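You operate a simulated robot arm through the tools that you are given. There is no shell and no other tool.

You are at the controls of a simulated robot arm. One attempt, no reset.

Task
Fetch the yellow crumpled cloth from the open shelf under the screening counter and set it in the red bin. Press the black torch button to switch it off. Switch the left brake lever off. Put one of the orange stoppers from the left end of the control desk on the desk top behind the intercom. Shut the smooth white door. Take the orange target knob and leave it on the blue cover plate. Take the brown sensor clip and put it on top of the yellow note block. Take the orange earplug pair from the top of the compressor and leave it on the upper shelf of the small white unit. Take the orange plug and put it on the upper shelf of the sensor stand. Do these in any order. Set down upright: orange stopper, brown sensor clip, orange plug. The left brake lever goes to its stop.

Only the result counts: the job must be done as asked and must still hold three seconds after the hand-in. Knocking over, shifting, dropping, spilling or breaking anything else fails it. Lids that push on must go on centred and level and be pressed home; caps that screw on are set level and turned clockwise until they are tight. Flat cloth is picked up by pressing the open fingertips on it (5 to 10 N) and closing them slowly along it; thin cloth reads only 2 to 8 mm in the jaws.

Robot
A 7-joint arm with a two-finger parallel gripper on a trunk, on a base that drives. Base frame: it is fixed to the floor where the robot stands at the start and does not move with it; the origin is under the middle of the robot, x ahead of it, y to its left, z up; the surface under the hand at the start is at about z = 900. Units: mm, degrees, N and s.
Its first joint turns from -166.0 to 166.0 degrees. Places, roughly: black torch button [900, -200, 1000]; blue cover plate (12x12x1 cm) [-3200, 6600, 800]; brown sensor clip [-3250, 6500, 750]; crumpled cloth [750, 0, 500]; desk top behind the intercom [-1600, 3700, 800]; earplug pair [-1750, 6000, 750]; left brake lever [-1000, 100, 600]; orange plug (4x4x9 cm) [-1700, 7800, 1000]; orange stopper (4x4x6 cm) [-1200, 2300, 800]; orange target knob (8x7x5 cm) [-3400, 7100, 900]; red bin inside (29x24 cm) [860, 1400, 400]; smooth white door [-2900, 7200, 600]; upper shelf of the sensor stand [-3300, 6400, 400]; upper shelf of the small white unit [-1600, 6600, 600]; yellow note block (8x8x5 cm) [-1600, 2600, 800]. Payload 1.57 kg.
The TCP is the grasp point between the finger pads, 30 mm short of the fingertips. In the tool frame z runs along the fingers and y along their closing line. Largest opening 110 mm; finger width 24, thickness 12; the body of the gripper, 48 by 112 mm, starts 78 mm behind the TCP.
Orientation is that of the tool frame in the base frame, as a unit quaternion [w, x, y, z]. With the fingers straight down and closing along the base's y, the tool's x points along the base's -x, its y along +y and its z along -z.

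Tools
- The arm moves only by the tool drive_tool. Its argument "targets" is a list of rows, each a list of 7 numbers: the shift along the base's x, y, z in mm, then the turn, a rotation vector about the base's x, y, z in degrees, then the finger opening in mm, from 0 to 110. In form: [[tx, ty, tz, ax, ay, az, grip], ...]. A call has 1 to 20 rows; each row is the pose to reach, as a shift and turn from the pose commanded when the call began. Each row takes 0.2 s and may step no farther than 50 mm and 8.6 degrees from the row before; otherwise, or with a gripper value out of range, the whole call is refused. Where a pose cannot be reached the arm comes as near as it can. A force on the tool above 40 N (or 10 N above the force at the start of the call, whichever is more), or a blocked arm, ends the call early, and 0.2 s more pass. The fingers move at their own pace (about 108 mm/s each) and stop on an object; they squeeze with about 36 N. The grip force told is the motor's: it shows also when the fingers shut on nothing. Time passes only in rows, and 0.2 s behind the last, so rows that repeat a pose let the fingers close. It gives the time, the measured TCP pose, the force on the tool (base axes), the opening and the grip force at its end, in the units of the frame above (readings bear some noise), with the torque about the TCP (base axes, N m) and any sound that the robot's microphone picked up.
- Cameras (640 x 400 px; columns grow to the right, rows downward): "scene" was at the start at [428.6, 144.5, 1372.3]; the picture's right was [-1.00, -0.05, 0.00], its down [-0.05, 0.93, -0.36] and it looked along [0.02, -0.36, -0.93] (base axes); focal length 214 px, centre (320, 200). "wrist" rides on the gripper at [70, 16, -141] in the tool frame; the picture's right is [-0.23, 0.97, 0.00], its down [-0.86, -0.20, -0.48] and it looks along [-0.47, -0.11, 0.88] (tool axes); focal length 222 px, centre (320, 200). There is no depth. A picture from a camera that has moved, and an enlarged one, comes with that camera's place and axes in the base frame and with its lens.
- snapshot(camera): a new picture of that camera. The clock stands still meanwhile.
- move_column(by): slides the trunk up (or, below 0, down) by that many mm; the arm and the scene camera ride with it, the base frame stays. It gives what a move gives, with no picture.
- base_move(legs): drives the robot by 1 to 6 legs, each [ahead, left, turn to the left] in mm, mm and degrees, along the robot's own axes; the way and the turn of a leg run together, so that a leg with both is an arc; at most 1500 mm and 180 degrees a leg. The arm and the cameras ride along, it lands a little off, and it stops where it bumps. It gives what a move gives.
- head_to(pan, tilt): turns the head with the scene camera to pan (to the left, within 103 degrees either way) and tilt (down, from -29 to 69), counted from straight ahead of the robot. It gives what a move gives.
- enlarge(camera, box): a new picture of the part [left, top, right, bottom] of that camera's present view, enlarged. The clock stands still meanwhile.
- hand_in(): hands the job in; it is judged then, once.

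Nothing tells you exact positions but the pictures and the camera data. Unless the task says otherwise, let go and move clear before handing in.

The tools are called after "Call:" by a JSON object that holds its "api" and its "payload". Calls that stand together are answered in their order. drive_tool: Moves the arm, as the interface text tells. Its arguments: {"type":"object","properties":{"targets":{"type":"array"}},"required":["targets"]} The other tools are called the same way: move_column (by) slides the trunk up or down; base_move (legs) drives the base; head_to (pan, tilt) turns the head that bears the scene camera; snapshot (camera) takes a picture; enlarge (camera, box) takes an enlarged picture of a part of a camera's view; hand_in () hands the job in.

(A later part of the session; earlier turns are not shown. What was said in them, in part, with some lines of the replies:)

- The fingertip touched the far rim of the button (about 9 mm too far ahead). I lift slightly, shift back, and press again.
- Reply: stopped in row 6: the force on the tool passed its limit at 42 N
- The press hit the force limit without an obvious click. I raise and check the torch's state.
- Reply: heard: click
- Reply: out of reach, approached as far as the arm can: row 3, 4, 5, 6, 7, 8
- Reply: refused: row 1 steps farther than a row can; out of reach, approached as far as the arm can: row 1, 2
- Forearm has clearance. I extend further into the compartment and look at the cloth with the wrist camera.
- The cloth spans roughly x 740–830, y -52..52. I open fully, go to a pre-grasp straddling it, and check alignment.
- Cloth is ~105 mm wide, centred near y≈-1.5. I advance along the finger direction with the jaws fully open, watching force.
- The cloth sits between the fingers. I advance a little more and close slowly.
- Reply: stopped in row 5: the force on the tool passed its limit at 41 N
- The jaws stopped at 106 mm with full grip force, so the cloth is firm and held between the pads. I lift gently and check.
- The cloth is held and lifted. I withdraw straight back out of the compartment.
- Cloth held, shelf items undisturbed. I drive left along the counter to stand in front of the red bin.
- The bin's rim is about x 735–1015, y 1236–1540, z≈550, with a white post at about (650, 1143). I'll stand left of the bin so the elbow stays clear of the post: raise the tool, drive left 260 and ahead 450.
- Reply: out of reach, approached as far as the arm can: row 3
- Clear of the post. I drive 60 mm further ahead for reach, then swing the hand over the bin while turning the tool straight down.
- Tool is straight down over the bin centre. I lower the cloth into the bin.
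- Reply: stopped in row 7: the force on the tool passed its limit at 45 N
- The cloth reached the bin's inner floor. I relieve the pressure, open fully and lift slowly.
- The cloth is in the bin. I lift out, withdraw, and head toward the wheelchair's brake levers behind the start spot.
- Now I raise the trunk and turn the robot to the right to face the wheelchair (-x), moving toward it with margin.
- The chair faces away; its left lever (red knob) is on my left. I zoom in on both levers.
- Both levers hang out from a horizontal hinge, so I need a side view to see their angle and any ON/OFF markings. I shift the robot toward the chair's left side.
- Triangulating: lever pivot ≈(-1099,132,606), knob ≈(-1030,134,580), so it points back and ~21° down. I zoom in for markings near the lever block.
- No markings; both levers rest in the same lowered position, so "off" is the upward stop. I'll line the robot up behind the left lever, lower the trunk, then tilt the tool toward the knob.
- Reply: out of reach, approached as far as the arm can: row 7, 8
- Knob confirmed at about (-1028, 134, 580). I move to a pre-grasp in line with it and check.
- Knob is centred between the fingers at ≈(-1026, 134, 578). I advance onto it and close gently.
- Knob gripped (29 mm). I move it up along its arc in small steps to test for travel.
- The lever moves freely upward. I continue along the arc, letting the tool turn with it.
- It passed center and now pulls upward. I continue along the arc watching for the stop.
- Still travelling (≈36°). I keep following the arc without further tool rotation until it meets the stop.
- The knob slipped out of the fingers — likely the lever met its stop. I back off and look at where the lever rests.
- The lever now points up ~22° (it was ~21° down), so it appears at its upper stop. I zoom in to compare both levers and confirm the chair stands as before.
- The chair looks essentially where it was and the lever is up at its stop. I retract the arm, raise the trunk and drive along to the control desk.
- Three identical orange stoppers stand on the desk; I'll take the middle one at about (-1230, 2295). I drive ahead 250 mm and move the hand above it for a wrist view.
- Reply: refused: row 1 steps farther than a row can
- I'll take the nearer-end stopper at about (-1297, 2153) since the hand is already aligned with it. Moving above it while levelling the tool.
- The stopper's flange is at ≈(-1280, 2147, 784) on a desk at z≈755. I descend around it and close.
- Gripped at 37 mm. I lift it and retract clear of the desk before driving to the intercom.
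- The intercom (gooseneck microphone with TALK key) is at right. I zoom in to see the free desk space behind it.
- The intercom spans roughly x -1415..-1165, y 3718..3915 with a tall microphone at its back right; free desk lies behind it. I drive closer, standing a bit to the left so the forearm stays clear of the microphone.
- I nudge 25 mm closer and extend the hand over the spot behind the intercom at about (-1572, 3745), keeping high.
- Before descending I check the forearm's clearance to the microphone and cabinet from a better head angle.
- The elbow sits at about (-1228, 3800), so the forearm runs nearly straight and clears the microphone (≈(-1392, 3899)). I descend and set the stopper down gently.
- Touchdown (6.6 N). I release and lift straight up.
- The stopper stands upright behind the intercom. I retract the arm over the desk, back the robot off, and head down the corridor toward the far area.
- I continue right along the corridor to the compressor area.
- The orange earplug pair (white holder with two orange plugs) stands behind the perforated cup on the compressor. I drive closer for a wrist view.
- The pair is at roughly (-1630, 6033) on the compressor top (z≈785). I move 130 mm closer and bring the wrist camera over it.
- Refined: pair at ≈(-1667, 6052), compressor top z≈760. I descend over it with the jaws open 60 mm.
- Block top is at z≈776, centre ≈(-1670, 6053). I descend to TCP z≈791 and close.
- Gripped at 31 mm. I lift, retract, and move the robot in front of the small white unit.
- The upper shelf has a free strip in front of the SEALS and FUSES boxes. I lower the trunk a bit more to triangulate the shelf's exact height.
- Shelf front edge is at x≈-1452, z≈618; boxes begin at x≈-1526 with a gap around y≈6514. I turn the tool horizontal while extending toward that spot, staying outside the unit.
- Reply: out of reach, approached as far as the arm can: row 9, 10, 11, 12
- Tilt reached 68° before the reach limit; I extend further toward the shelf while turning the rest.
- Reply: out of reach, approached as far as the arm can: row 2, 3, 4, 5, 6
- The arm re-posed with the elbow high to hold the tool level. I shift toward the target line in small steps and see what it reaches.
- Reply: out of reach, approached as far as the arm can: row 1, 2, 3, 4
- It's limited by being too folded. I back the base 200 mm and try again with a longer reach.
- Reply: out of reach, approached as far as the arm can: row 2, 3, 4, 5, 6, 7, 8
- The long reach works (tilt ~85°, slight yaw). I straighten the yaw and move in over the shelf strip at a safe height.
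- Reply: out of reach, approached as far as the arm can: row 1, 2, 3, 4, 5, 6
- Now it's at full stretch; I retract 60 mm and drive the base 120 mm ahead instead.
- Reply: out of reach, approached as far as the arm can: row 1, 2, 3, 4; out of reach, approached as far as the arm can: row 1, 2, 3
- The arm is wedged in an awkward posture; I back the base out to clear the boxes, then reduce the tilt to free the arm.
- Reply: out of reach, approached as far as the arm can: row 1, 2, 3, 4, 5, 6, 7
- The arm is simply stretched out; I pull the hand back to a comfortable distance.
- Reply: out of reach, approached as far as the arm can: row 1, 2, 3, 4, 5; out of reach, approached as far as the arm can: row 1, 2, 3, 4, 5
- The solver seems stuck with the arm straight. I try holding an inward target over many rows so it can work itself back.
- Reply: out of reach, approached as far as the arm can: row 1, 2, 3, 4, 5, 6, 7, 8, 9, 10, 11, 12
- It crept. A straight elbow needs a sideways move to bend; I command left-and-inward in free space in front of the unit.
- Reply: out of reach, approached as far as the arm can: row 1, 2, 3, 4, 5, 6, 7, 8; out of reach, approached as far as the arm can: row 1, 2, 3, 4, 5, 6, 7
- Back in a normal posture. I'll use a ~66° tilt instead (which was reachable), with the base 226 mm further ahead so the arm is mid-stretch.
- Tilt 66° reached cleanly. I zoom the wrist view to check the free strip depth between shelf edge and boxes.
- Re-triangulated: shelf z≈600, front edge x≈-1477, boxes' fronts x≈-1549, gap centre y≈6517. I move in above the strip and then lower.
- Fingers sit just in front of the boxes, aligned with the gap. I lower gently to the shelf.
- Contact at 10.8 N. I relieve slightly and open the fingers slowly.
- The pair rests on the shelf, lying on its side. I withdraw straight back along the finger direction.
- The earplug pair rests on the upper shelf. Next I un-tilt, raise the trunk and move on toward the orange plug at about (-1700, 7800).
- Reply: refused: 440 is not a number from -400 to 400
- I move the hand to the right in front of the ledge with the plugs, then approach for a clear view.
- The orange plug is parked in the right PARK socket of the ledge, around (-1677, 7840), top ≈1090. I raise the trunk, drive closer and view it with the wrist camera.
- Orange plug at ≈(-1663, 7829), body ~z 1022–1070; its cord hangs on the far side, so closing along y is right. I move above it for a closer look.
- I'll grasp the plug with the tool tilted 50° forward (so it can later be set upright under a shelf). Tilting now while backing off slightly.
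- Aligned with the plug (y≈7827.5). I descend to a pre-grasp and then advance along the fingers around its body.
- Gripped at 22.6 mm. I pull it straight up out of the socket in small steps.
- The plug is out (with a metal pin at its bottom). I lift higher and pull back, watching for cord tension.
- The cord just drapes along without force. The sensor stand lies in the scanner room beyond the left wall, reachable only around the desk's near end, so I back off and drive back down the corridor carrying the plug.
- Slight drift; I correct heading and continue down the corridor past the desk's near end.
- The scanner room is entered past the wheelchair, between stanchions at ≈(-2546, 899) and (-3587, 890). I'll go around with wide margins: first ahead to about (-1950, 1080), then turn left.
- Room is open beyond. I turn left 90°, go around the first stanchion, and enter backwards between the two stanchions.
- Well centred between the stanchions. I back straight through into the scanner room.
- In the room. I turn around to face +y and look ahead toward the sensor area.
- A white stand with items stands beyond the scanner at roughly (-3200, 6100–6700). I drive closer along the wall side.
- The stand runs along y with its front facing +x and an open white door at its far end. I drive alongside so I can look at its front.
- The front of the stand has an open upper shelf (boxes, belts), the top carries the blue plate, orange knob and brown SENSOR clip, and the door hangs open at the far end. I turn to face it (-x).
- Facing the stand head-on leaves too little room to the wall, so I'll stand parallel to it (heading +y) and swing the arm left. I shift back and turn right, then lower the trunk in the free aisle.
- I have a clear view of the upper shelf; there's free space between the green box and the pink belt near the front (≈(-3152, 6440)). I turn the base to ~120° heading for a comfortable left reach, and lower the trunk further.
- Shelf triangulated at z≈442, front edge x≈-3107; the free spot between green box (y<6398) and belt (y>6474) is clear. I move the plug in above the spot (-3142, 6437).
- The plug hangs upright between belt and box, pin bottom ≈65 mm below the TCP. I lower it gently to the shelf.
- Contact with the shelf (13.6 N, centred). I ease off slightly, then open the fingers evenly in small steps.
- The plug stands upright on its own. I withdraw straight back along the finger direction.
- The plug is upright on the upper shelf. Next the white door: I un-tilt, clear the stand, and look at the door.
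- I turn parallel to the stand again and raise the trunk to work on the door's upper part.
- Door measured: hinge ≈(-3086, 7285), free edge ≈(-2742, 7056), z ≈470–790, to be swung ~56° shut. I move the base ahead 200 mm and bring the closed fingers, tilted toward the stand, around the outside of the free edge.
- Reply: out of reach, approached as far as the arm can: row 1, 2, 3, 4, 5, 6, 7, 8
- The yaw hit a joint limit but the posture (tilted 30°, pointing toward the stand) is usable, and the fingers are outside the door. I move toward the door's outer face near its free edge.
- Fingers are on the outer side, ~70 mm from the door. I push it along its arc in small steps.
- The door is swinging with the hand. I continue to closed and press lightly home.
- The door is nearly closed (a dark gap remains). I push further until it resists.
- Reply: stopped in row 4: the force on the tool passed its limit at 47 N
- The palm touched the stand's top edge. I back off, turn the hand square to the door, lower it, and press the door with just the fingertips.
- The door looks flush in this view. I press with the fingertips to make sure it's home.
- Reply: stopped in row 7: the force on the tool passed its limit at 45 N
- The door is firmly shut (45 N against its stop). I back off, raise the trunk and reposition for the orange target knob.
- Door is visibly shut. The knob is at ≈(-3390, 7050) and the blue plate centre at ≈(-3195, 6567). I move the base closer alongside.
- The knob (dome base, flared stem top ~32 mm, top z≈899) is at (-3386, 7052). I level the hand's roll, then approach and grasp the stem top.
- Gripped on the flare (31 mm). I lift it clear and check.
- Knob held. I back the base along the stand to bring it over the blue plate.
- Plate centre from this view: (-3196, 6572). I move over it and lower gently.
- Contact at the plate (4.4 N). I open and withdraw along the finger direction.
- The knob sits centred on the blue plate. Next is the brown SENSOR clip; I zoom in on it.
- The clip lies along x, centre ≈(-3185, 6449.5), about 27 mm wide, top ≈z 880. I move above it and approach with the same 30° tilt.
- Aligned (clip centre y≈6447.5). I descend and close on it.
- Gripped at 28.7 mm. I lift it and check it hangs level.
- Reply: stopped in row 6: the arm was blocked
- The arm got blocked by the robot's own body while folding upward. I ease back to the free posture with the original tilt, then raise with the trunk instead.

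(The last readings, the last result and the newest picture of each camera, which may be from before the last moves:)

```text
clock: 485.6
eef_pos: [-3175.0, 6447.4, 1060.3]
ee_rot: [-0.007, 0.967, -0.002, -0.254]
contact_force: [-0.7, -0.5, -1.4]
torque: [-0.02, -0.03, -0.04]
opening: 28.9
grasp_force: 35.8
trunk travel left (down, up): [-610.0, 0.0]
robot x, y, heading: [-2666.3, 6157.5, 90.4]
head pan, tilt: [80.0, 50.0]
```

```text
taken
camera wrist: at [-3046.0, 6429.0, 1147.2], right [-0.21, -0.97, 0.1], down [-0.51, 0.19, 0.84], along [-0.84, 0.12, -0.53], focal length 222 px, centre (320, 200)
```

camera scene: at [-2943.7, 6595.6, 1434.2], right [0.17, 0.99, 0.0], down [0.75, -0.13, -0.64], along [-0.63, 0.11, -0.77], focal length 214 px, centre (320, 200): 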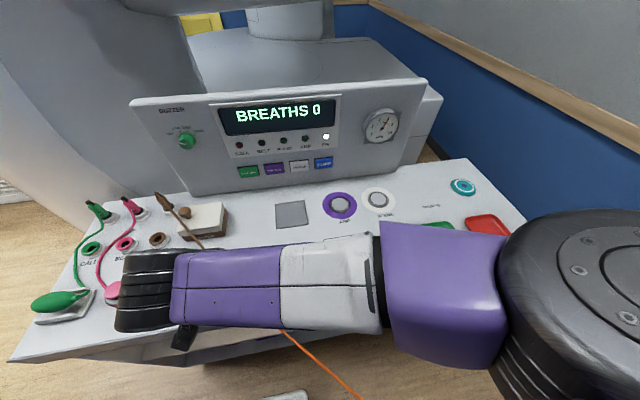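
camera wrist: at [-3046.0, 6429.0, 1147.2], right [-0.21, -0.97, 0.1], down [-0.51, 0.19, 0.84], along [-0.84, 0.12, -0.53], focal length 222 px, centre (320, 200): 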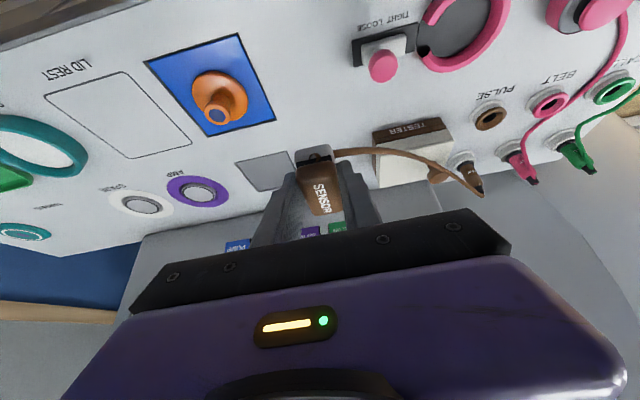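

The clip hangs level, cord slack. I swing the arm from the left side to the robot's front for travelling.

Call:
{"api": "drive_tool", "payload": {"targets": [[2.3, 47.5, 0, 0, 0, -4.1, 15], [8.6, 93.8, 0, 0, 0, -8.2, 15], [18.9, 139.4, 0, 0, 0, -12.3, 15], [33.1, 183.9, 0, 0, 0, -16.4, 15], [51.1, 226.8, 0, 0, 0, -20.5, 15], [72.7, 267.9, 0, 0, 0, -24.6, 15], [97.8, 306.9, 0, 0, 0, -28.7, 15], [126.1, 343.5, 0, 0, 0, -32.8, 15], [157.5, 377.5, 0, 0, 0, -36.9, 15], [191.6, 408.5, 0, 0, 0, -41, 15], [228.2, 436.4, 0, 0, 0, -45.1, 15], [267.1, 460.9, 0, 0, 0, -49.2, 15]]}}

Call:
{"api": "drive_tool", "payload": {"targets": [[40.8, 21, 0, 0, 0, -4.1, 15], [83.1, 38.3, 0, 0, 0, -8.2, 15], [126.7, 51.8, 0, 0, 0, -12.3, 15], [171.3, 61.5, 0, 0, 0, -16.4, 15], [216.4, 67.2, 0, 0, 0, -20.5, 15], [261.8, 69, 0, 0, 0, -24.6, 15], [307.1, 66.8, 0, 0, 0, -28.7, 15], [351.9, 60.7, 0, 0, 0, -32.8, 15], [396, 50.7, 0, 0, 0, -36.9, 15], [438.9, 37, 0, 0, 0, -40.8, 15], [438.9, 37, 0, 0, 0, -40.8, 15]]}}

Call:
{"api": "snapshot", "payload": {"camera": "wrist"}}

Call:
{"api": "snapshot", "payload": {"camera": "scene"}}

```text
clock: 488.2
eef_pos: [-2910.1, 6905.6, 1059.3]
ee_rot: [-0.112, 0.878, -0.405, -0.228]
contact_force: [0.8, -0.4, -0.5]
torque: [0.01, -0.02, 0.03]
opening: 29.0
grasp_force: 36.4
trunk travel left (down, up): [-610.0, 0.0]
robot x, y, heading: [-2661.4, 6155.9, 90.2]
head pan, tilt: [80.0, 50.0]
```

```text
clock: 490.6
eef_pos: [-2468.4, 6945.2, 1058.6]
ee_rot: [0.184, -0.682, 0.686, 0.175]
contact_force: [-0.1, 0.3, -0.6]
torque: [-0.01, -0.03, 0.02]
opening: 29.0
grasp_force: 36.7
trunk travel left (down, up): [-610.0, 0.0]
robot x, y, heading: [-2665.2, 6156.2, 90.2]
head pan, tilt: [80.0, 50.0]
```

```text
taken
camera wrist: at [-2488.5, 6815.4, 1146.4], right [-0.97, 0.21, 0.1], down [0.19, 0.51, 0.84], along [0.12, 0.84, -0.53], focal length 222 px, centre (320, 200)
```

wrist: 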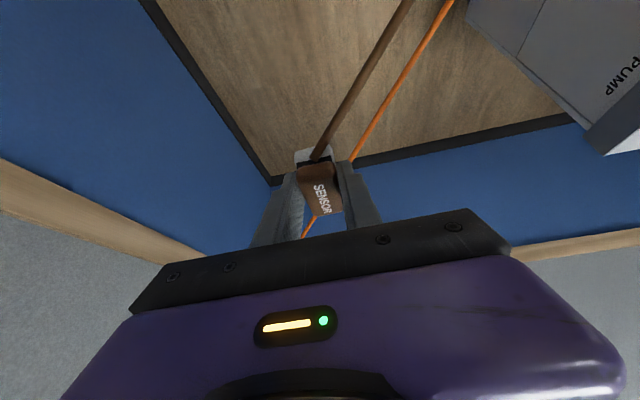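

```text
taken
camera scene: at [-2943.4, 6595.6, 1554.3], right [0.17, 0.99, 0.0], down [0.75, -0.13, -0.64], along [-0.63, 0.11, -0.77], focal length 214 px, centre (320, 200)
```

scene: 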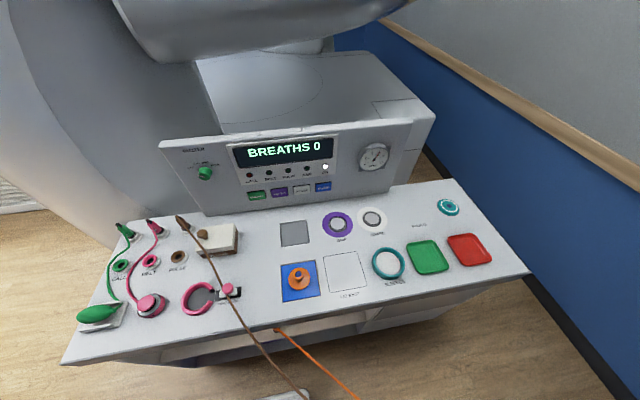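

Everything on the stand looks right (knob on blue plate, door shut, plug on the shelf). I retrace the route out of the scanner room, carrying the clip.

Call:
{"api": "base_move", "payload": {"legs": [[-1450, 120, 0], [-1450, 125, 0], [-1120, 125, 0]]}}

Call:
{"api": "head_to", "payload": {"pan": 0, "tilt": 15}}

Call:
{"api": "snapshot", "payload": {"camera": "scene"}}

```text
clock: 510.1
eef_pos: [-2792.7, 2920.6, 1058.9]
ee_rot: [-0.184, 0.684, -0.684, -0.175]
contact_force: [-0.4, 0.6, 1.0]
torque: [0.0, 0.03, 0.04]
opening: 28.8
grasp_force: 35.9
trunk travel left (down, up): [-610.0, 0.0]
robot x, y, heading: [-2987.2, 2130.9, 90.4]
head pan, tilt: [80.0, 50.0]
```

```text
clock: 511.6
eef_pos: [-2793.2, 2920.4, 1059.0]
ee_rot: [0.184, -0.684, 0.684, 0.175]
contact_force: [-0.5, -0.3, -1.0]
torque: [-0.02, 0.03, -0.01]
opening: 28.6
grasp_force: 35.7
trunk travel left (down, up): [-610.0, 0.0]
robot x, y, heading: [-2988.1, 2130.3, 90.1]
head pan, tilt: [0.0, 15.0]
```

```text
taken
camera scene: at [-3189.9, 2650.0, 1607.9], right [1.0, 0.01, 0.0], down [0.0, -0.26, -0.97], along [-0.01, 0.97, -0.26], focal length 214 px, centre (320, 200)
```

scene: 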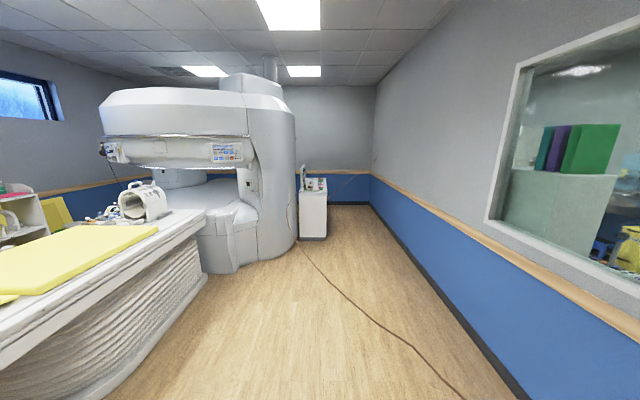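

Call:
{"api": "base_move", "payload": {"legs": [[0, 48, 0], [0, 0, 180]]}}

Call:
{"api": "head_to", "payload": {"pan": 0, "tilt": 40}}

Call:
{"api": "snapshot", "payload": {"camera": "scene"}}

```text
clock: 519.7
eef_pos: [-3283.2, 1355.2, 1059.0]
ee_rot: [0.169, 0.708, 0.659, -0.189]
contact_force: [-0.1, 0.6, -0.2]
torque: [-0.01, 0.01, 0.01]
opening: 28.7
grasp_force: 35.7
trunk travel left (down, up): [-610.0, 0.0]
robot x, y, heading: [-3035.0, 2132.9, -94.0]
head pan, tilt: [0.0, 15.0]
```

```text
clock: 520.6
eef_pos: [-3283.4, 1355.7, 1059.2]
ee_rot: [0.168, 0.708, 0.659, -0.19]
contact_force: [0.2, 0.7, -0.4]
torque: [-0.01, 0.02, -0.01]
opening: 28.8
grasp_force: 36.3
trunk travel left (down, up): [-610.0, 0.0]
robot x, y, heading: [-3031.8, 2130.2, -93.9]
head pan, tilt: [0.0, 40.0]
```

```text
taken
camera scene: at [-2870.2, 1605.8, 1568.5], right [-1.0, 0.07, 0.0], down [0.04, 0.64, -0.77], along [-0.05, -0.76, -0.64], focal length 214 px, centre (320, 200)
```

scene: 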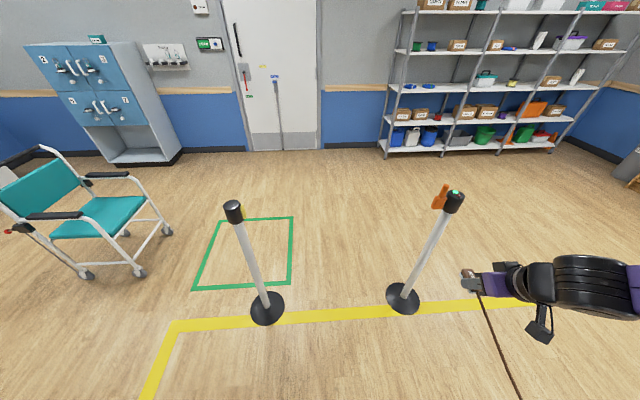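

I straighten the heading and drive out between the stanchions.

Call:
{"api": "base_move", "payload": {"legs": [[0, 0, 4.0]]}}

Call:
{"api": "base_move", "payload": {"legs": [[1500, 0, 0], [330, 0, 0]]}}

```text
clock: 521.4
eef_pos: [-3228.9, 1340.4, 1059.9]
ee_rot: [0.175, 0.685, 0.683, -0.184]
contact_force: [-0.2, 0.5, -0.5]
torque: [0.02, 0.05, 0.02]
opening: 29.0
grasp_force: 35.6
trunk travel left (down, up): [-610.0, 0.0]
robot x, y, heading: [-3035.0, 2130.3, -90.1]
head pan, tilt: [0.0, 40.0]
```

```text
clock: 530.7
eef_pos: [-3245.0, -508.5, 1059.6]
ee_rot: [0.174, 0.689, 0.679, -0.185]
contact_force: [0.1, -0.6, -0.3]
torque: [0.03, 0.0, -0.01]
opening: 28.6
grasp_force: 35.8
trunk travel left (down, up): [-610.0, 0.0]
robot x, y, heading: [-3040.2, 280.8, -90.3]
head pan, tilt: [0.0, 40.0]
```

Call:
{"api": "base_move", "payload": {"legs": [[0, 1080, 0.3]]}}

Call:
{"api": "head_to", "payload": {"pan": 95, "tilt": 40}}

Call:
{"api": "snapshot", "payload": {"camera": "scene"}}

```text
clock: 536.3
eef_pos: [-2131.4, -508.0, 1057.6]
ee_rot: [0.177, 0.678, 0.69, -0.182]
contact_force: [0.4, -1.2, 0.0]
torque: [-0.05, -0.03, -0.03]
opening: 28.9
grasp_force: 36.0
trunk travel left (down, up): [-610.0, 0.0]
robot x, y, heading: [-1952.0, 286.8, -88.5]
head pan, tilt: [0.0, 40.0]
```

```text
clock: 538.0
eef_pos: [-2131.9, -507.8, 1059.4]
ee_rot: [0.177, 0.678, 0.689, -0.183]
contact_force: [0.4, 0.5, -1.3]
torque: [0.01, -0.02, 0.01]
opening: 28.7
grasp_force: 35.9
trunk travel left (down, up): [-610.0, 0.0]
robot x, y, heading: [-1952.5, 286.3, -88.8]
head pan, tilt: [95.0, 40.0]
```

```text
taken
camera scene: at [-1659.3, -126.0, 1568.4], right [0.11, -0.99, 0.0], down [-0.64, -0.07, -0.77], along [0.76, 0.08, -0.64], focal length 214 px, centre (320, 200)
```

scene: 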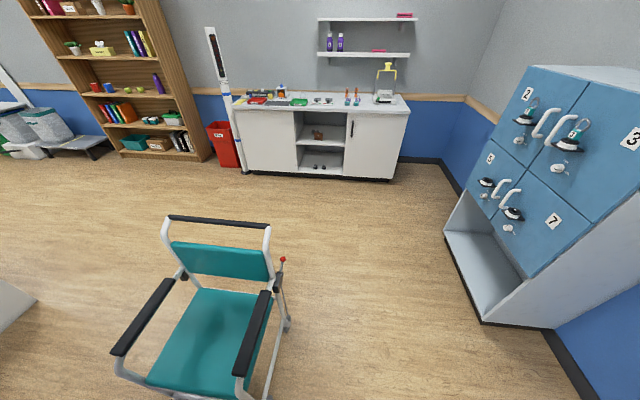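

Call:
{"api": "base_move", "payload": {"legs": [[-400, 0, -1.3], [-400, 0, 0]]}}

Call:
{"api": "base_move", "payload": {"legs": [[0, 0, -90]]}}

```text
clock: 542.6
eef_pos: [-2153.2, 292.1, 1060.2]
ee_rot: [0.174, 0.686, 0.682, -0.184]
contact_force: [0.0, 0.4, -0.7]
torque: [0.01, -0.03, -0.01]
opening: 28.8
grasp_force: 36.0
trunk travel left (down, up): [-610.0, 0.0]
robot x, y, heading: [-1957.5, 1081.6, -90.1]
head pan, tilt: [95.0, 40.0]
```

```text
clock: 546.8
eef_pos: [-2749.2, 1265.4, 1059.7]
ee_rot: [-0.005, 0.967, 0.006, -0.255]
contact_force: [0.4, -1.2, -1.2]
torque: [0.0, -0.05, 0.01]
opening: 28.8
grasp_force: 36.4
trunk travel left (down, up): [-610.0, 0.0]
robot x, y, heading: [-1955.4, 1085.1, -178.9]
head pan, tilt: [95.0, 40.0]
```

Call:
{"api": "base_move", "payload": {"legs": [[-850, -60, -1.1], [-830, -60, 0]]}}

Call:
{"api": "base_move", "payload": {"legs": [[0, -1330, 0]]}}

Call:
{"api": "head_to", "payload": {"pan": -5, "tilt": 35}}

Call:
{"api": "snapshot", "payload": {"camera": "scene"}}

```text
clock: 555.3
eef_pos: [-1070.5, 1413.0, 1060.0]
ee_rot: [-0.006, 0.967, -0.001, -0.254]
contact_force: [0.8, 0.4, -0.6]
torque: [0.03, -0.01, 0.0]
opening: 29.1
grasp_force: 35.8
trunk travel left (down, up): [-610.0, 0.0]
robot x, y, heading: [-281.5, 1222.7, -180.2]
head pan, tilt: [95.0, 40.0]
```

```text
clock: 561.9
eef_pos: [-1066.3, 2747.4, 1060.7]
ee_rot: [-0.008, 0.967, -0.007, -0.254]
contact_force: [-0.6, -0.2, 0.5]
torque: [-0.02, -0.02, 0.0]
opening: 28.7
grasp_force: 36.3
trunk travel left (down, up): [-610.0, 0.0]
robot x, y, heading: [-277.8, 2545.4, 179.3]
head pan, tilt: [95.0, 40.0]
```

```text
clock: 563.7
eef_pos: [-1065.0, 2746.9, 1059.2]
ee_rot: [-0.007, 0.967, -0.007, -0.253]
contact_force: [0.8, -0.7, -1.4]
torque: [-0.01, 0.02, 0.02]
opening: 28.5
grasp_force: 36.5
trunk travel left (down, up): [-610.0, 0.0]
robot x, y, heading: [-274.4, 2545.0, 179.4]
head pan, tilt: [-5.0, 35.0]
```

```text
taken
camera scene: at [-795.6, 2355.5, 1575.9], right [0.1, 1.0, 0.0], down [0.57, -0.05, -0.82], along [-0.82, 0.08, -0.57], focal length 214 px, centre (320, 200)
```

scene: 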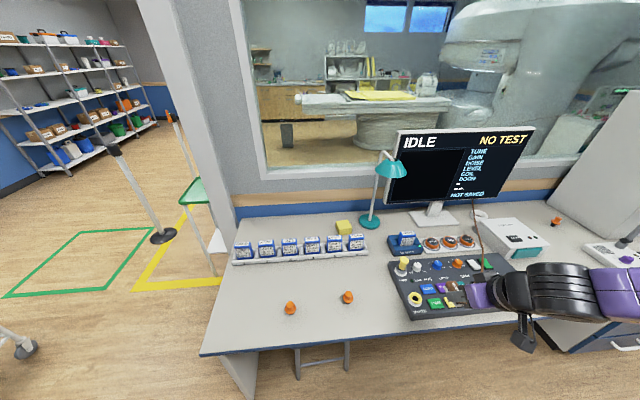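

The yellow note block is behind the card tray, left of the lamp. I zoom to measure it.

Call:
{"api": "enlarge", "payload": {"camera": "scene", "box": [290, 150, 450, 270]}}

Call:
{"api": "enlarge", "payload": {"camera": "scene", "box": [320, 205, 384, 253]}}

```text
3.33 times, centred on (370, 210) of scene
camera zoom: at [-795.6, 2355.5, 1575.9], right [0.1, 1.0, 0.0], down [0.57, -0.05, -0.82], along [-0.82, 0.08, -0.57], focal length 715 px, centre (153, 167)
```

zoom: 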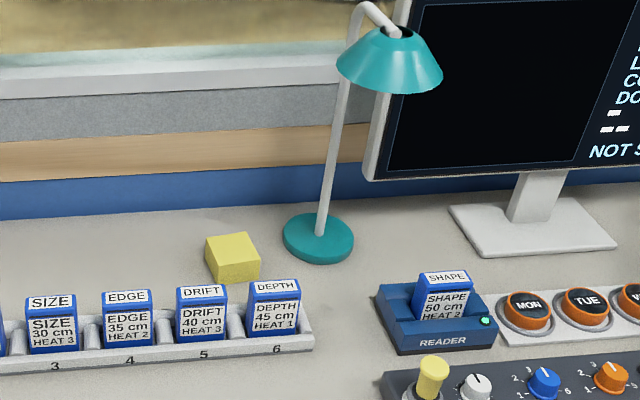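

```text
8.33 times, centred on (352, 229) of scene
camera zoom: at [-795.6, 2355.5, 1575.9], right [0.1, 1.0, 0.0], down [0.57, -0.05, -0.82], along [-0.82, 0.08, -0.57], focal length 1787 px, centre (53, -42)
```

zoom: 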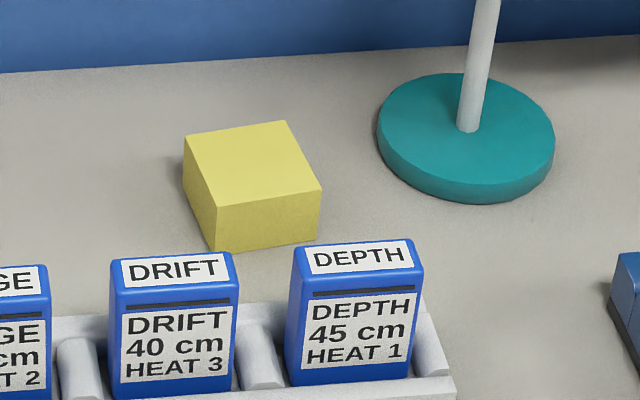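

Note block centre ≈(-1655, 2571), lamp pole at ≈(-1707, 2730) with its shade at y>2708. I drive up to the desk and lower the trunk a bit.

Call:
{"api": "base_move", "payload": {"legs": [[350, 0, 0.6]]}}

Call:
{"api": "move_column", "payload": {"by": -100}}

Call:
{"api": "drive_tool", "payload": {"targets": [[0, -45, 0, 0, 0, 0, 15], [0, -90, 0, 0, 0, 0, 15], [0, -135, 0, 0, 0, 0, 15], [-20, -170, 0, 0, 0, 0, 15], [-60, -175, 0, 0, 0, 0, 15], [-60, -175, 0, 0, 0, 0, 15]]}}

Call:
{"api": "snapshot", "payload": {"camera": "wrist"}}

Call:
{"api": "snapshot", "payload": {"camera": "scene"}}

```text
clock: 566.0
eef_pos: [-1422.7, 2733.4, 1059.5]
ee_rot: [-0.006, 0.967, 0.001, -0.254]
contact_force: [0.0, 0.0, -0.4]
torque: [-0.02, 0.03, 0.01]
opening: 28.8
grasp_force: 35.5
trunk travel left (down, up): [-610.0, 0.0]
robot x, y, heading: [-631.6, 2541.4, -179.6]
head pan, tilt: [-5.0, 35.0]
```

```text
clock: 567.3
eef_pos: [-1423.4, 2733.6, 959.4]
ee_rot: [-0.006, 0.967, 0.001, -0.254]
contact_force: [-0.2, 0.3, -0.2]
torque: [-0.02, 0.02, 0.01]
opening: 28.9
grasp_force: 36.1
trunk travel left (down, up): [-510.0, 100.0]
robot x, y, heading: [-630.2, 2544.8, -179.5]
head pan, tilt: [-5.0, 35.0]
```

```text
clock: 568.7
eef_pos: [-1482.4, 2558.5, 959.4]
ee_rot: [-0.006, 0.967, 0.001, -0.254]
contact_force: [0.2, 0.7, 0.1]
torque: [-0.02, -0.03, -0.01]
opening: 28.9
grasp_force: 35.8
trunk travel left (down, up): [-510.0, 100.0]
robot x, y, heading: [-630.1, 2541.9, -179.5]
head pan, tilt: [-5.0, 35.0]
```

```text
taken
camera wrist: at [-1353.0, 2540.1, 1046.7], right [-0.2, -0.97, 0.1], down [-0.51, 0.19, 0.84], along [-0.84, 0.12, -0.53], focal length 222 px, centre (320, 200)
```

wrist: 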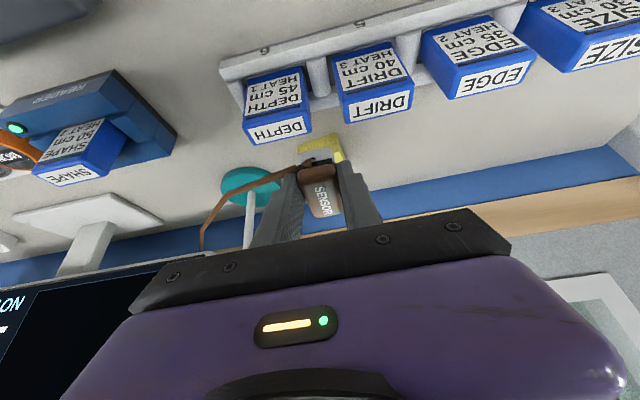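

```text
taken
camera scene: at [-1146.3, 2346.9, 1475.9], right [0.08, 1.0, 0.0], down [0.57, -0.05, -0.82], along [-0.82, 0.06, -0.57], focal length 214 px, centre (320, 200)
```

scene: 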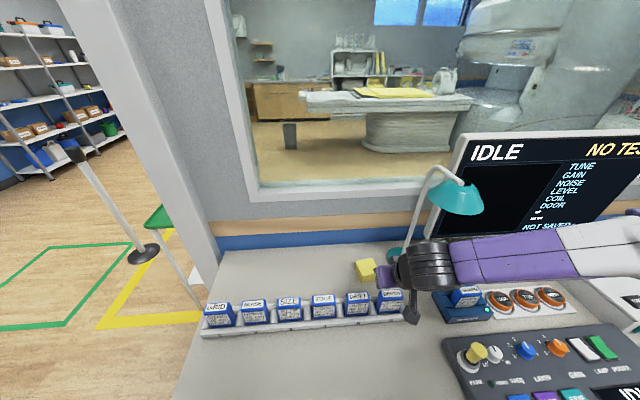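

Call:
{"api": "enlarge", "payload": {"camera": "scene", "box": [330, 240, 410, 300]}}

Call:
{"api": "enlarge", "payload": {"camera": "wrist", "box": [260, 110, 400, 220]}}

```text
6.67 times, centred on (370, 270) of scene
camera zoom: at [-1146.3, 2346.9, 1475.9], right [0.08, 1.0, 0.0], down [0.57, -0.05, -0.82], along [-0.82, 0.06, -0.57], focal length 1430 px, centre (-13, -267)
```

zoom: 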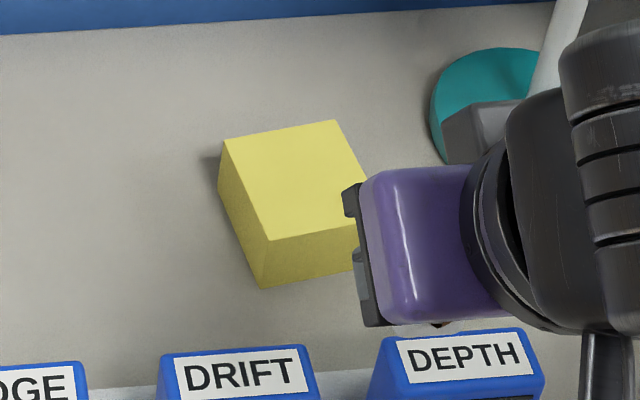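

```text
3.64 times, centred on (330, 165) of wrist
camera zoom: at [-1353.0, 2540.1, 1046.7], right [-0.2, -0.97, 0.1], down [-0.51, 0.19, 0.84], along [-0.84, 0.12, -0.53], focal length 808 px, centre (284, 327)
```

zoom: 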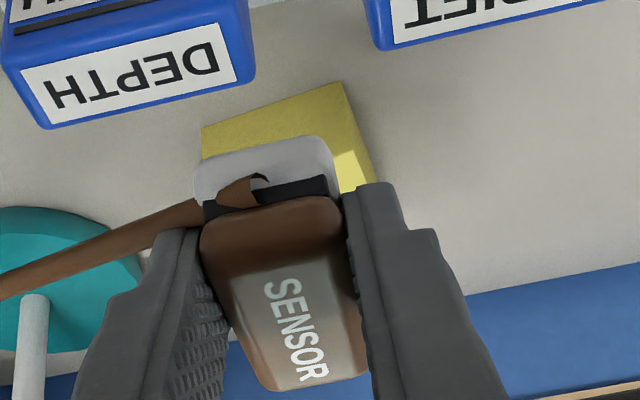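

Block confirmed: centre ≈(-1656, 2566), top z≈805. I move the clip over it and descend.

Call:
{"api": "drive_tool", "payload": {"targets": [[-40, 2, -5, 0, 0, 0, 15], [-80, 4, -10, 0, 0, 0, 15], [-122, 6, -15, 0, 0, 0, 15], [-164, 9, -25, 0, 0, 0, 15], [-164, 9, -50, 0, 0, 0, 15], [-164, 9, -75, 0, 0, 0, 15], [-164, 9, -95, 0, 0, 0, 15], [-164, 9, -95, 0, 0, 0, 15]]}}

Call:
{"api": "snapshot", "payload": {"camera": "wrist"}}

Call:
{"api": "enlarge", "payload": {"camera": "scene", "box": [300, 200, 460, 320]}}

```text
clock: 570.5
eef_pos: [-1647.2, 2569.1, 864.7]
ee_rot: [-0.006, 0.967, 0.002, -0.254]
contact_force: [-0.1, -0.2, -1.1]
torque: [-0.02, -0.03, 0.05]
opening: 28.8
grasp_force: 36.2
trunk travel left (down, up): [-510.0, 100.0]
robot x, y, heading: [-632.7, 2543.9, -179.9]
head pan, tilt: [-5.0, 35.0]
```

```text
taken
camera wrist: at [-1517.0, 2551.0, 951.4], right [-0.2, -0.97, 0.1], down [-0.51, 0.19, 0.84], along [-0.84, 0.12, -0.53], focal length 222 px, centre (320, 200)
```

wrist: 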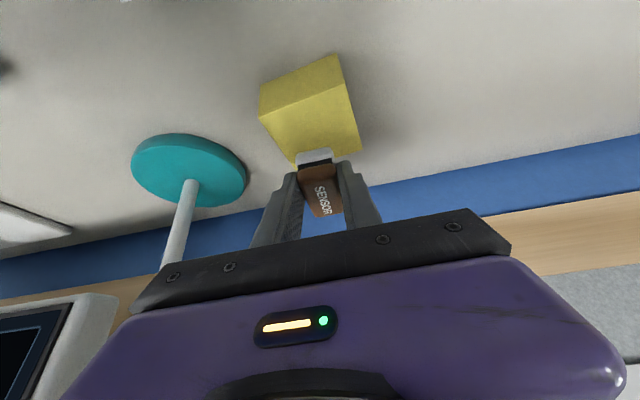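

```text
3.33 times, centred on (380, 260) of scene
camera zoom: at [-1146.5, 2347.1, 1475.9], right [0.08, 1.0, 0.0], down [0.57, -0.05, -0.82], along [-0.82, 0.07, -0.57], focal length 715 px, centre (120, 0)
```

zoom: 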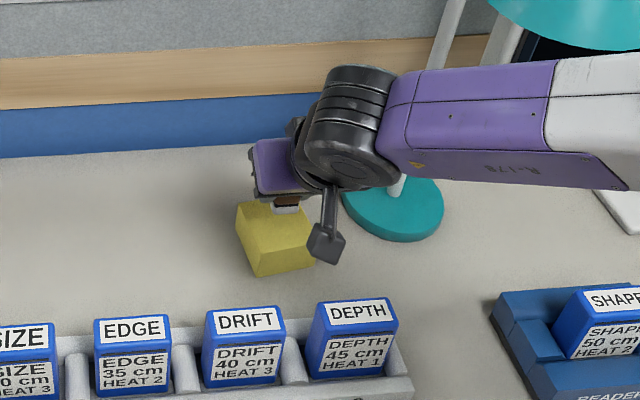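

Call:
{"api": "enlarge", "payload": {"camera": "wrist", "box": [240, 40, 400, 230]}}

```text
2.11 times, centred on (320, 135) of wrist
camera zoom: at [-1517.0, 2551.0, 951.4], right [-0.2, -0.97, 0.1], down [-0.51, 0.19, 0.84], along [-0.84, 0.12, -0.53], focal length 468 px, centre (320, 337)
```

zoom: 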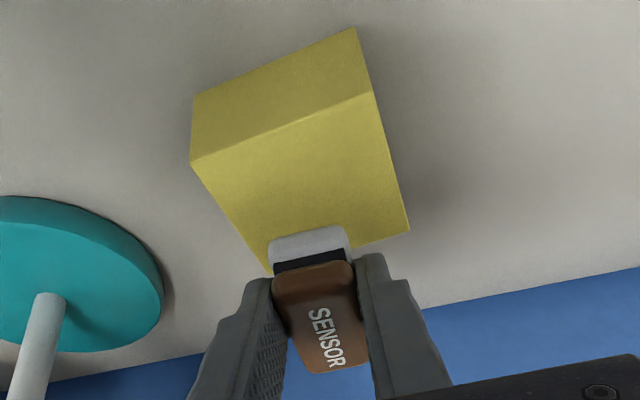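

Clip centre is ~8 mm too far back relative to the block's centre; I shift slightly and lower onto the block.

Call:
{"api": "drive_tool", "payload": {"targets": [[4, -1, -6, 0, 0, 0, 15], [8, -2, -12, 0, 0, 0, 15], [8, -2, -16, 0, 0, 0, 15], [8, -2, -18, 0, 0, 0, 15]]}}

Call:
{"api": "enlarge", "payload": {"camera": "wrist", "box": [240, 40, 400, 230]}}

Call:
{"api": "enlarge", "payload": {"camera": "scene", "box": [340, 240, 420, 300]}}

```text
clock: 571.5
eef_pos: [-1639.5, 2565.8, 846.1]
ee_rot: [-0.006, 0.967, 0.0, -0.253]
contact_force: [-0.2, 0.2, -1.2]
torque: [0.04, 0.01, 0.0]
opening: 28.9
grasp_force: 36.1
trunk travel left (down, up): [-510.0, 100.0]
robot x, y, heading: [-634.1, 2545.1, -179.6]
head pan, tilt: [-5.0, 35.0]
```

```text
2.11 times, centred on (320, 135) of wrist
camera zoom: at [-1509.7, 2548.4, 933.1], right [-0.2, -0.97, 0.1], down [-0.51, 0.19, 0.84], along [-0.84, 0.12, -0.53], focal length 468 px, centre (320, 337)
```

zoom: 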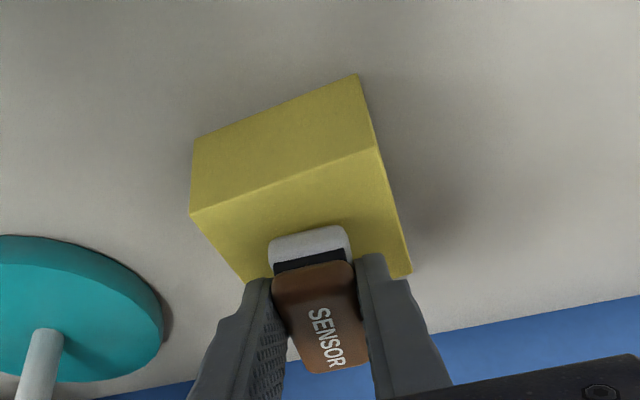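

```text
6.67 times, centred on (380, 270) of scene
camera zoom: at [-1146.5, 2347.1, 1475.9], right [0.08, 1.0, 0.0], down [0.57, -0.05, -0.82], along [-0.82, 0.07, -0.57], focal length 1430 px, centre (-80, -267)
```

zoom: 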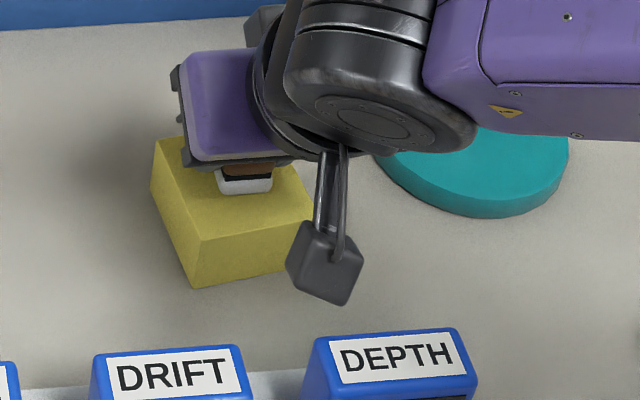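

The clip would overhang the far edge by ~15 mm, so I shift it toward the robot and then lower to contact.

Call:
{"api": "drive_tool", "payload": {"targets": [[8, 0, 0, 0, 0, 0, 15], [16, 0, 0, 0, 0, 0, 15], [16, 0, -2, 0, 0, 0, 15], [16, 0, -4, 0, 0, 0, 15], [16, 0, -5, 0, 0, 0, 15]]}}

Call:
{"api": "enlarge", "payload": {"camera": "wrist", "box": [240, 40, 400, 230]}}

```text
clock: 572.7
eef_pos: [-1623.1, 2565.7, 841.4]
ee_rot: [-0.006, 0.967, 0.001, -0.254]
contact_force: [0.4, 0.5, -0.3]
torque: [-0.02, 0.01, 0.03]
opening: 28.9
grasp_force: 36.2
trunk travel left (down, up): [-510.0, 100.0]
robot x, y, heading: [-629.9, 2544.0, -179.6]
head pan, tilt: [-5.0, 35.0]
```

```text
2.11 times, centred on (320, 135) of wrist
camera zoom: at [-1493.5, 2548.0, 928.6], right [-0.2, -0.97, 0.1], down [-0.51, 0.19, 0.84], along [-0.84, 0.12, -0.53], focal length 468 px, centre (320, 337)
```

zoom: 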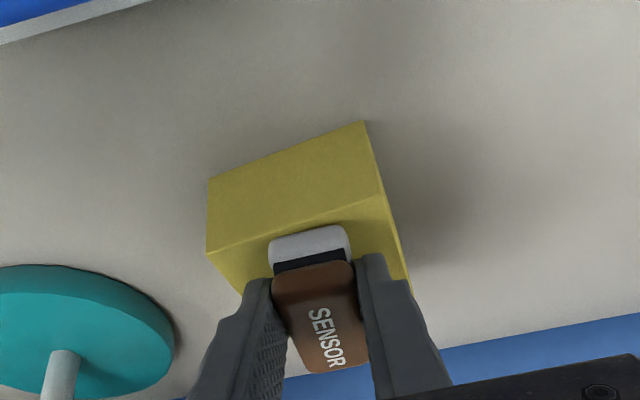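

Call:
{"api": "drive_tool", "payload": {"targets": [[0, 0, -2, 0, 0, 0, 15], [0, 0, -4, 0, 0, 0, 15], [0, 0, -5.5, 0, 0, 0, 15], [0, 0, -7, 0, 0, 0, 15]]}}

Call:
{"api": "enlarge", "payload": {"camera": "wrist", "box": [240, 40, 400, 230]}}

```text
clock: 573.7
eef_pos: [-1624.8, 2565.3, 837.6]
ee_rot: [-0.006, 0.967, 0.001, -0.256]
contact_force: [1.5, -1.3, 34.6]
torque: [-0.27, 0.3, 0.04]
opening: 29.1
grasp_force: 36.2
trunk travel left (down, up): [-510.0, 100.0]
robot x, y, heading: [-633.8, 2542.5, -180.0]
head pan, tilt: [-5.0, 35.0]
```

```text
2.11 times, centred on (320, 135) of wrist
camera zoom: at [-1494.7, 2548.1, 924.7], right [-0.2, -0.97, 0.1], down [-0.5, 0.19, 0.84], along [-0.84, 0.12, -0.53], focal length 468 px, centre (320, 337)
```

zoom: 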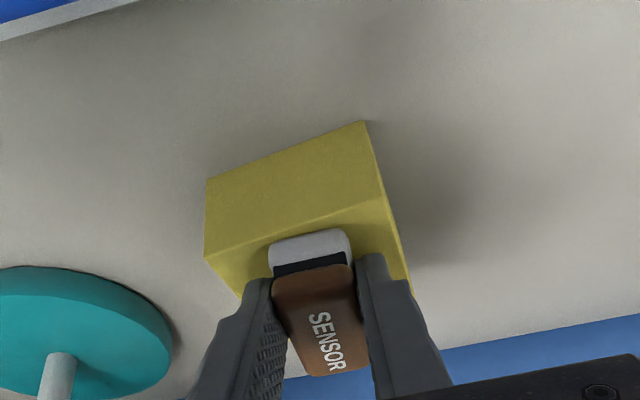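

Firm, centred contact. I relieve the pressure and open the fingers slowly.

Call:
{"api": "drive_tool", "payload": {"targets": [[0, 0, 2, 0, 0, 0, 15], [0, 0, 3, 0, 0, 0, 20], [0, 0, 3, 0, 0, 0, 28], [0, 0, 3, 0, 0, 0, 31], [0, 0, 3, 0, 0, 0, 36], [0, 0, 3, 0, 0, 0, 44], [0, 0, 3, 0, 0, 0, 52], [0, 0, 3, 0, 0, 0, 52]]}}

Call:
{"api": "enlarge", "payload": {"camera": "wrist", "box": [240, 40, 400, 230]}}

```text
clock: 575.5
eef_pos: [-1622.3, 2565.2, 837.8]
ee_rot: [-0.006, 0.967, 0.001, -0.254]
contact_force: [0.3, 4.4, 10.8]
torque: [-0.08, 0.02, -0.01]
opening: 48.1
grasp_force: 0.1
trunk travel left (down, up): [-510.0, 100.0]
robot x, y, heading: [-630.5, 2540.1, -179.6]
head pan, tilt: [-5.0, 35.0]
```

```text
2.11 times, centred on (320, 135) of wrist
camera zoom: at [-1492.8, 2548.2, 924.0], right [-0.2, -0.97, 0.1], down [-0.51, 0.19, 0.84], along [-0.84, 0.12, -0.53], focal length 468 px, centre (320, 337)
```

zoom: 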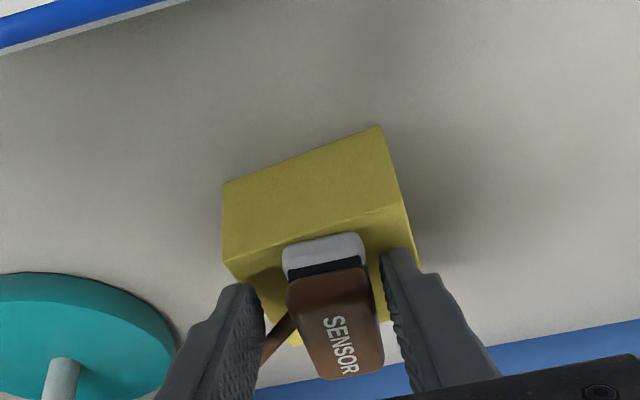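

The fingertips were touching the block's top while opening; I lift straight up right away before opening further.

Call:
{"api": "drive_tool", "payload": {"targets": [[0, 0, 3, 0, 0, 0, 48], [0, 0, 7, 0, 0, 0, 48], [0, 0, 14, 0, 0, 0, 48], [0, 0, 28, 0, 0, 0, 48], [0, 0, 50, 0, 0, 0, 48], [0, 0, 50, 0, 0, 0, 48]]}}

Call:
{"api": "snapshot", "payload": {"camera": "wrist"}}

Call:
{"api": "enlarge", "payload": {"camera": "scene", "box": [340, 240, 420, 300]}}

```text
clock: 576.9
eef_pos: [-1623.5, 2566.1, 888.8]
ee_rot: [-0.006, 0.967, 0.001, -0.254]
contact_force: [-0.1, 1.1, 0.1]
torque: [-0.01, -0.01, 0.0]
opening: 47.9
grasp_force: 0.0
trunk travel left (down, up): [-510.0, 100.0]
robot x, y, heading: [-634.9, 2543.0, -179.5]
head pan, tilt: [-5.0, 35.0]
```

```text
taken
camera wrist: at [-1493.6, 2548.2, 975.6], right [-0.2, -0.97, 0.1], down [-0.51, 0.19, 0.84], along [-0.84, 0.12, -0.53], focal length 222 px, centre (320, 200)
```

wrist: 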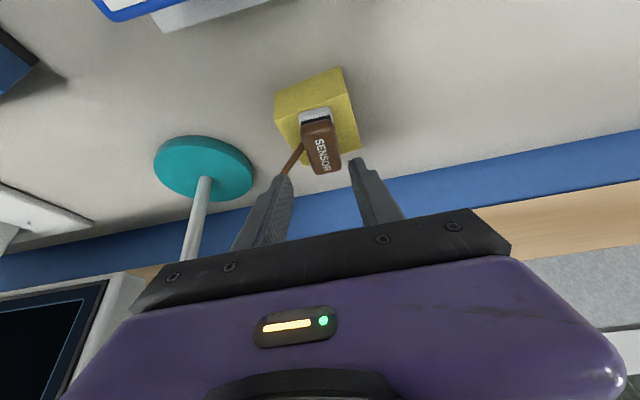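

```text
6.67 times, centred on (380, 270) of scene
camera zoom: at [-1146.4, 2347.1, 1475.9], right [0.08, 1.0, 0.0], down [0.57, -0.05, -0.82], along [-0.82, 0.07, -0.57], focal length 1430 px, centre (-80, -267)
```

zoom: 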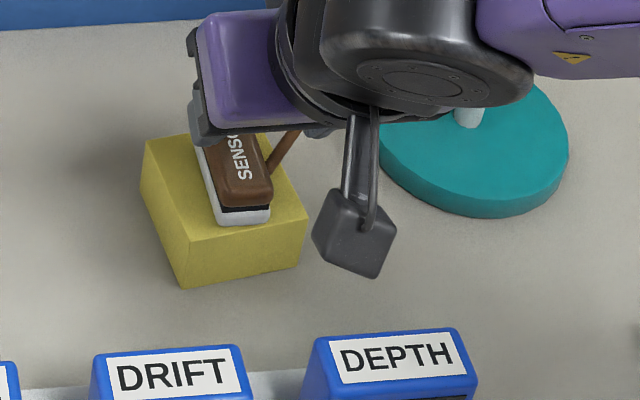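

The clip rests upright on top of the note block. I raise and retract the arm clear of the desk, then look at the result.

Call:
{"api": "drive_tool", "payload": {"targets": [[5, 0, 40, 0, 0, 0, 48], [15, 0, 80, 0, 0, 0, 48], [50, 5, 100, 0, 0, 0, 48], [95, 10, 105, 0, 0, 0, 48], [140, 20, 110, 0, 0, 0, 48], [185, 40, 110, 0, 0, 0, 48], [215, 70, 110, 0, 0, 0, 48], [215, 70, 110, 0, 0, 0, 48]]}}

Call:
{"api": "base_move", "payload": {"legs": [[-350, 0, 0]]}}

Call:
{"api": "snapshot", "payload": {"camera": "scene"}}

Call:
{"api": "enlarge", "payload": {"camera": "scene", "box": [310, 200, 390, 250]}}

```text
clock: 578.7
eef_pos: [-1407.4, 2635.9, 998.3]
ee_rot: [-0.005, 0.967, 0.001, -0.253]
contact_force: [0.4, 0.1, -0.4]
torque: [-0.02, 0.02, -0.03]
opening: 48.0
grasp_force: 0.0
trunk travel left (down, up): [-510.0, 100.0]
robot x, y, heading: [-630.5, 2541.5, -179.7]
head pan, tilt: [-5.0, 35.0]
```

```text
clock: 581.0
eef_pos: [-1058.5, 2637.5, 999.5]
ee_rot: [-0.005, 0.967, 0.002, -0.254]
contact_force: [0.2, -0.5, 0.7]
torque: [-0.02, -0.02, 0.01]
opening: 47.9
grasp_force: 0.1
trunk travel left (down, up): [-510.0, 100.0]
robot x, y, heading: [-282.7, 2545.5, -179.3]
head pan, tilt: [-5.0, 35.0]
```

```text
taken
camera scene: at [-796.5, 2348.7, 1475.9], right [0.08, 1.0, 0.0], down [0.57, -0.04, -0.82], along [-0.82, 0.06, -0.57], focal length 214 px, centre (320, 200)
```

scene: 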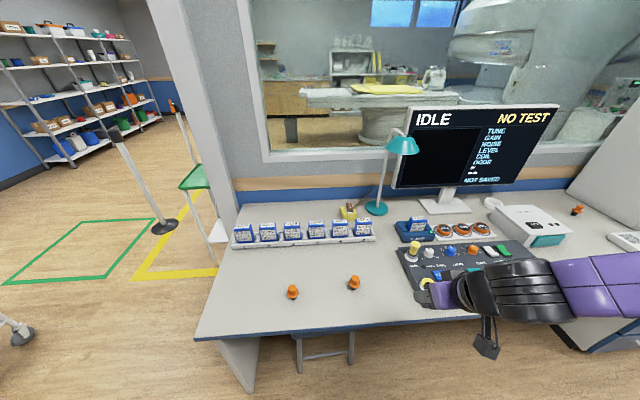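

```text
8.00 times, centred on (350, 225) of scene
camera zoom: at [-796.5, 2348.7, 1475.9], right [0.08, 1.0, 0.0], down [0.57, -0.04, -0.82], along [-0.82, 0.06, -0.57], focal length 1716 px, centre (80, 0)
```

zoom: 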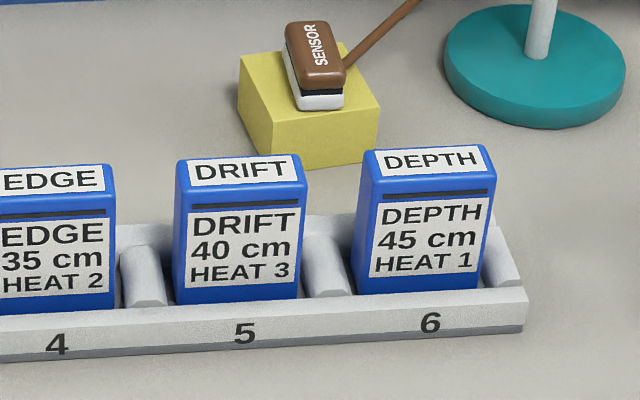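

All good at the desk. I'll double-check the wheelchair's left lever from behind before handing in.

Call:
{"api": "base_move", "payload": {"legs": [[-50, 1450, -0.6], [150, 400, 0]]}}

Call:
{"api": "head_to", "payload": {"pan": 15, "tilt": 40}}

Call:
{"api": "snapshot", "payload": {"camera": "scene"}}

```text
clock: 590.5
eef_pos: [-1155.6, 790.5, 997.1]
ee_rot: [-0.008, 0.967, -0.007, -0.254]
contact_force: [-0.4, -0.2, -0.6]
torque: [-0.02, 0.01, 0.01]
opening: 48.1
grasp_force: 0.0
trunk travel left (down, up): [-510.0, 100.0]
robot x, y, heading: [-378.7, 684.7, 179.6]
head pan, tilt: [-5.0, 35.0]
```

```text
clock: 591.3
eef_pos: [-1155.0, 791.2, 997.8]
ee_rot: [-0.008, 0.967, -0.007, -0.254]
contact_force: [-0.1, -0.6, 0.0]
torque: [-0.04, -0.01, 0.0]
opening: 48.1
grasp_force: 0.0
trunk travel left (down, up): [-510.0, 100.0]
robot x, y, heading: [-382.0, 686.3, 179.3]
head pan, tilt: [15.0, 40.0]
```

```text
taken
camera scene: at [-893.4, 466.3, 1468.4], right [-0.25, 0.97, 0.0], down [0.62, 0.16, -0.77], along [-0.74, -0.19, -0.64], focal length 214 px, centre (320, 200)
```

scene: 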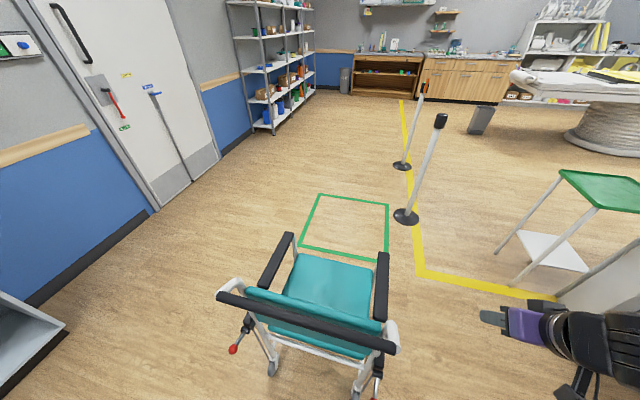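

Call:
{"api": "enlarge", "payload": {"camera": "scene", "box": [200, 280, 300, 380]}}

Call:
{"api": "enlarge", "payload": {"camera": "scene", "box": [320, 320, 420, 400]}}

```text
4.00 times, centred on (250, 330) of scene
camera zoom: at [-893.4, 466.3, 1468.4], right [-0.25, 0.97, 0.0], down [0.62, 0.16, -0.77], along [-0.74, -0.19, -0.64], focal length 858 px, centre (600, -320)
```

zoom: 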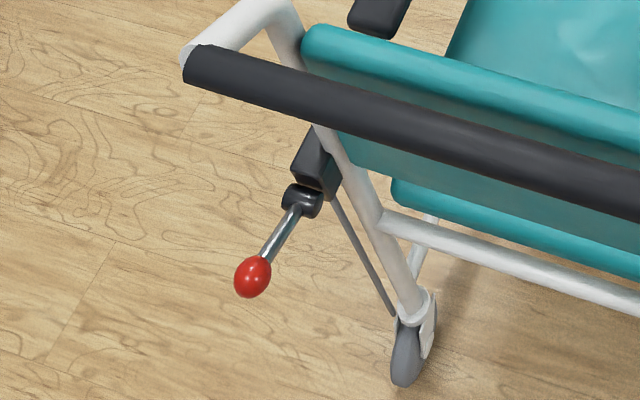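

```text
5.00 times, centred on (370, 360) of scene
camera zoom: at [-893.4, 466.3, 1468.4], right [-0.25, 0.97, 0.0], down [0.62, 0.16, -0.77], along [-0.74, -0.19, -0.64], focal length 1072 px, centre (70, -600)
```

zoom: 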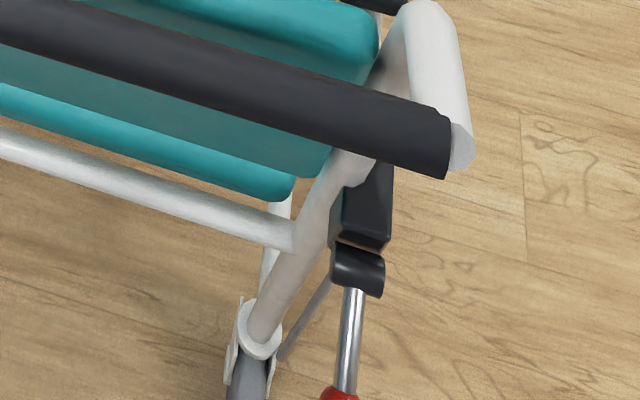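

The left lever sits at +22° (its mirror of the original −21°), i.e. at its upper stop, and the chair stands in place. I back away clear of everything and hand in.

Call:
{"api": "base_move", "payload": {"legs": [[-200, 0, 0]]}}

Call:
{"api": "hand_in", "payload": {}}

```text
clock: 592.9
eef_pos: [-955.4, 787.0, 998.3]
ee_rot: [-0.008, 0.967, -0.008, -0.253]
contact_force: [-0.1, -0.1, 0.3]
torque: [-0.02, 0.0, 0.02]
opening: 48.1
grasp_force: 0.1
trunk travel left (down, up): [-510.0, 100.0]
robot x, y, heading: [-180.5, 680.3, 179.6]
head pan, tilt: [15.0, 40.0]
```

```text
The job is handed in.
```

I did all nine jobs and handed in. Nothing reported back whether it was judged a pass.

| Job | Result |
|---|---|
| Yellow cloth | Released on the inner floor of the red bin. |
| Torch | Button clicked and the light went out. My first presses landed off-centre and moved the torch about 3 mm. |
| Left brake lever | Moved up from about 21° below level to about 22° above, which I take to be its stop. |
| Orange stopper | Standing upright on the desk behind the intercom. |
| White door | Pushed shut and pressed against its stop (about 45 N). |
| Orange target knob | Centred on the blue cover plate. |
| Brown sensor clip | Upright on top of the yellow note block. |
| Orange earplug pair | On the upper shelf of the small white unit, lying on its side. |
| Orange plug | Upright on the upper shelf of the sensor stand. |

These are the points I am less sure of:

- **Note block:** it shifted about 7 mm when I released the clip, because the fingertips were touching its top.
- **Wheelchair:** it shifted roughly 5–10 mm when the knob slipped out of the grip at the end of the lever's travel.
- **Brake lever direction:** there were no ON/OFF markings. I took "off" to be the other stop, since both levers started in the same lowered position.
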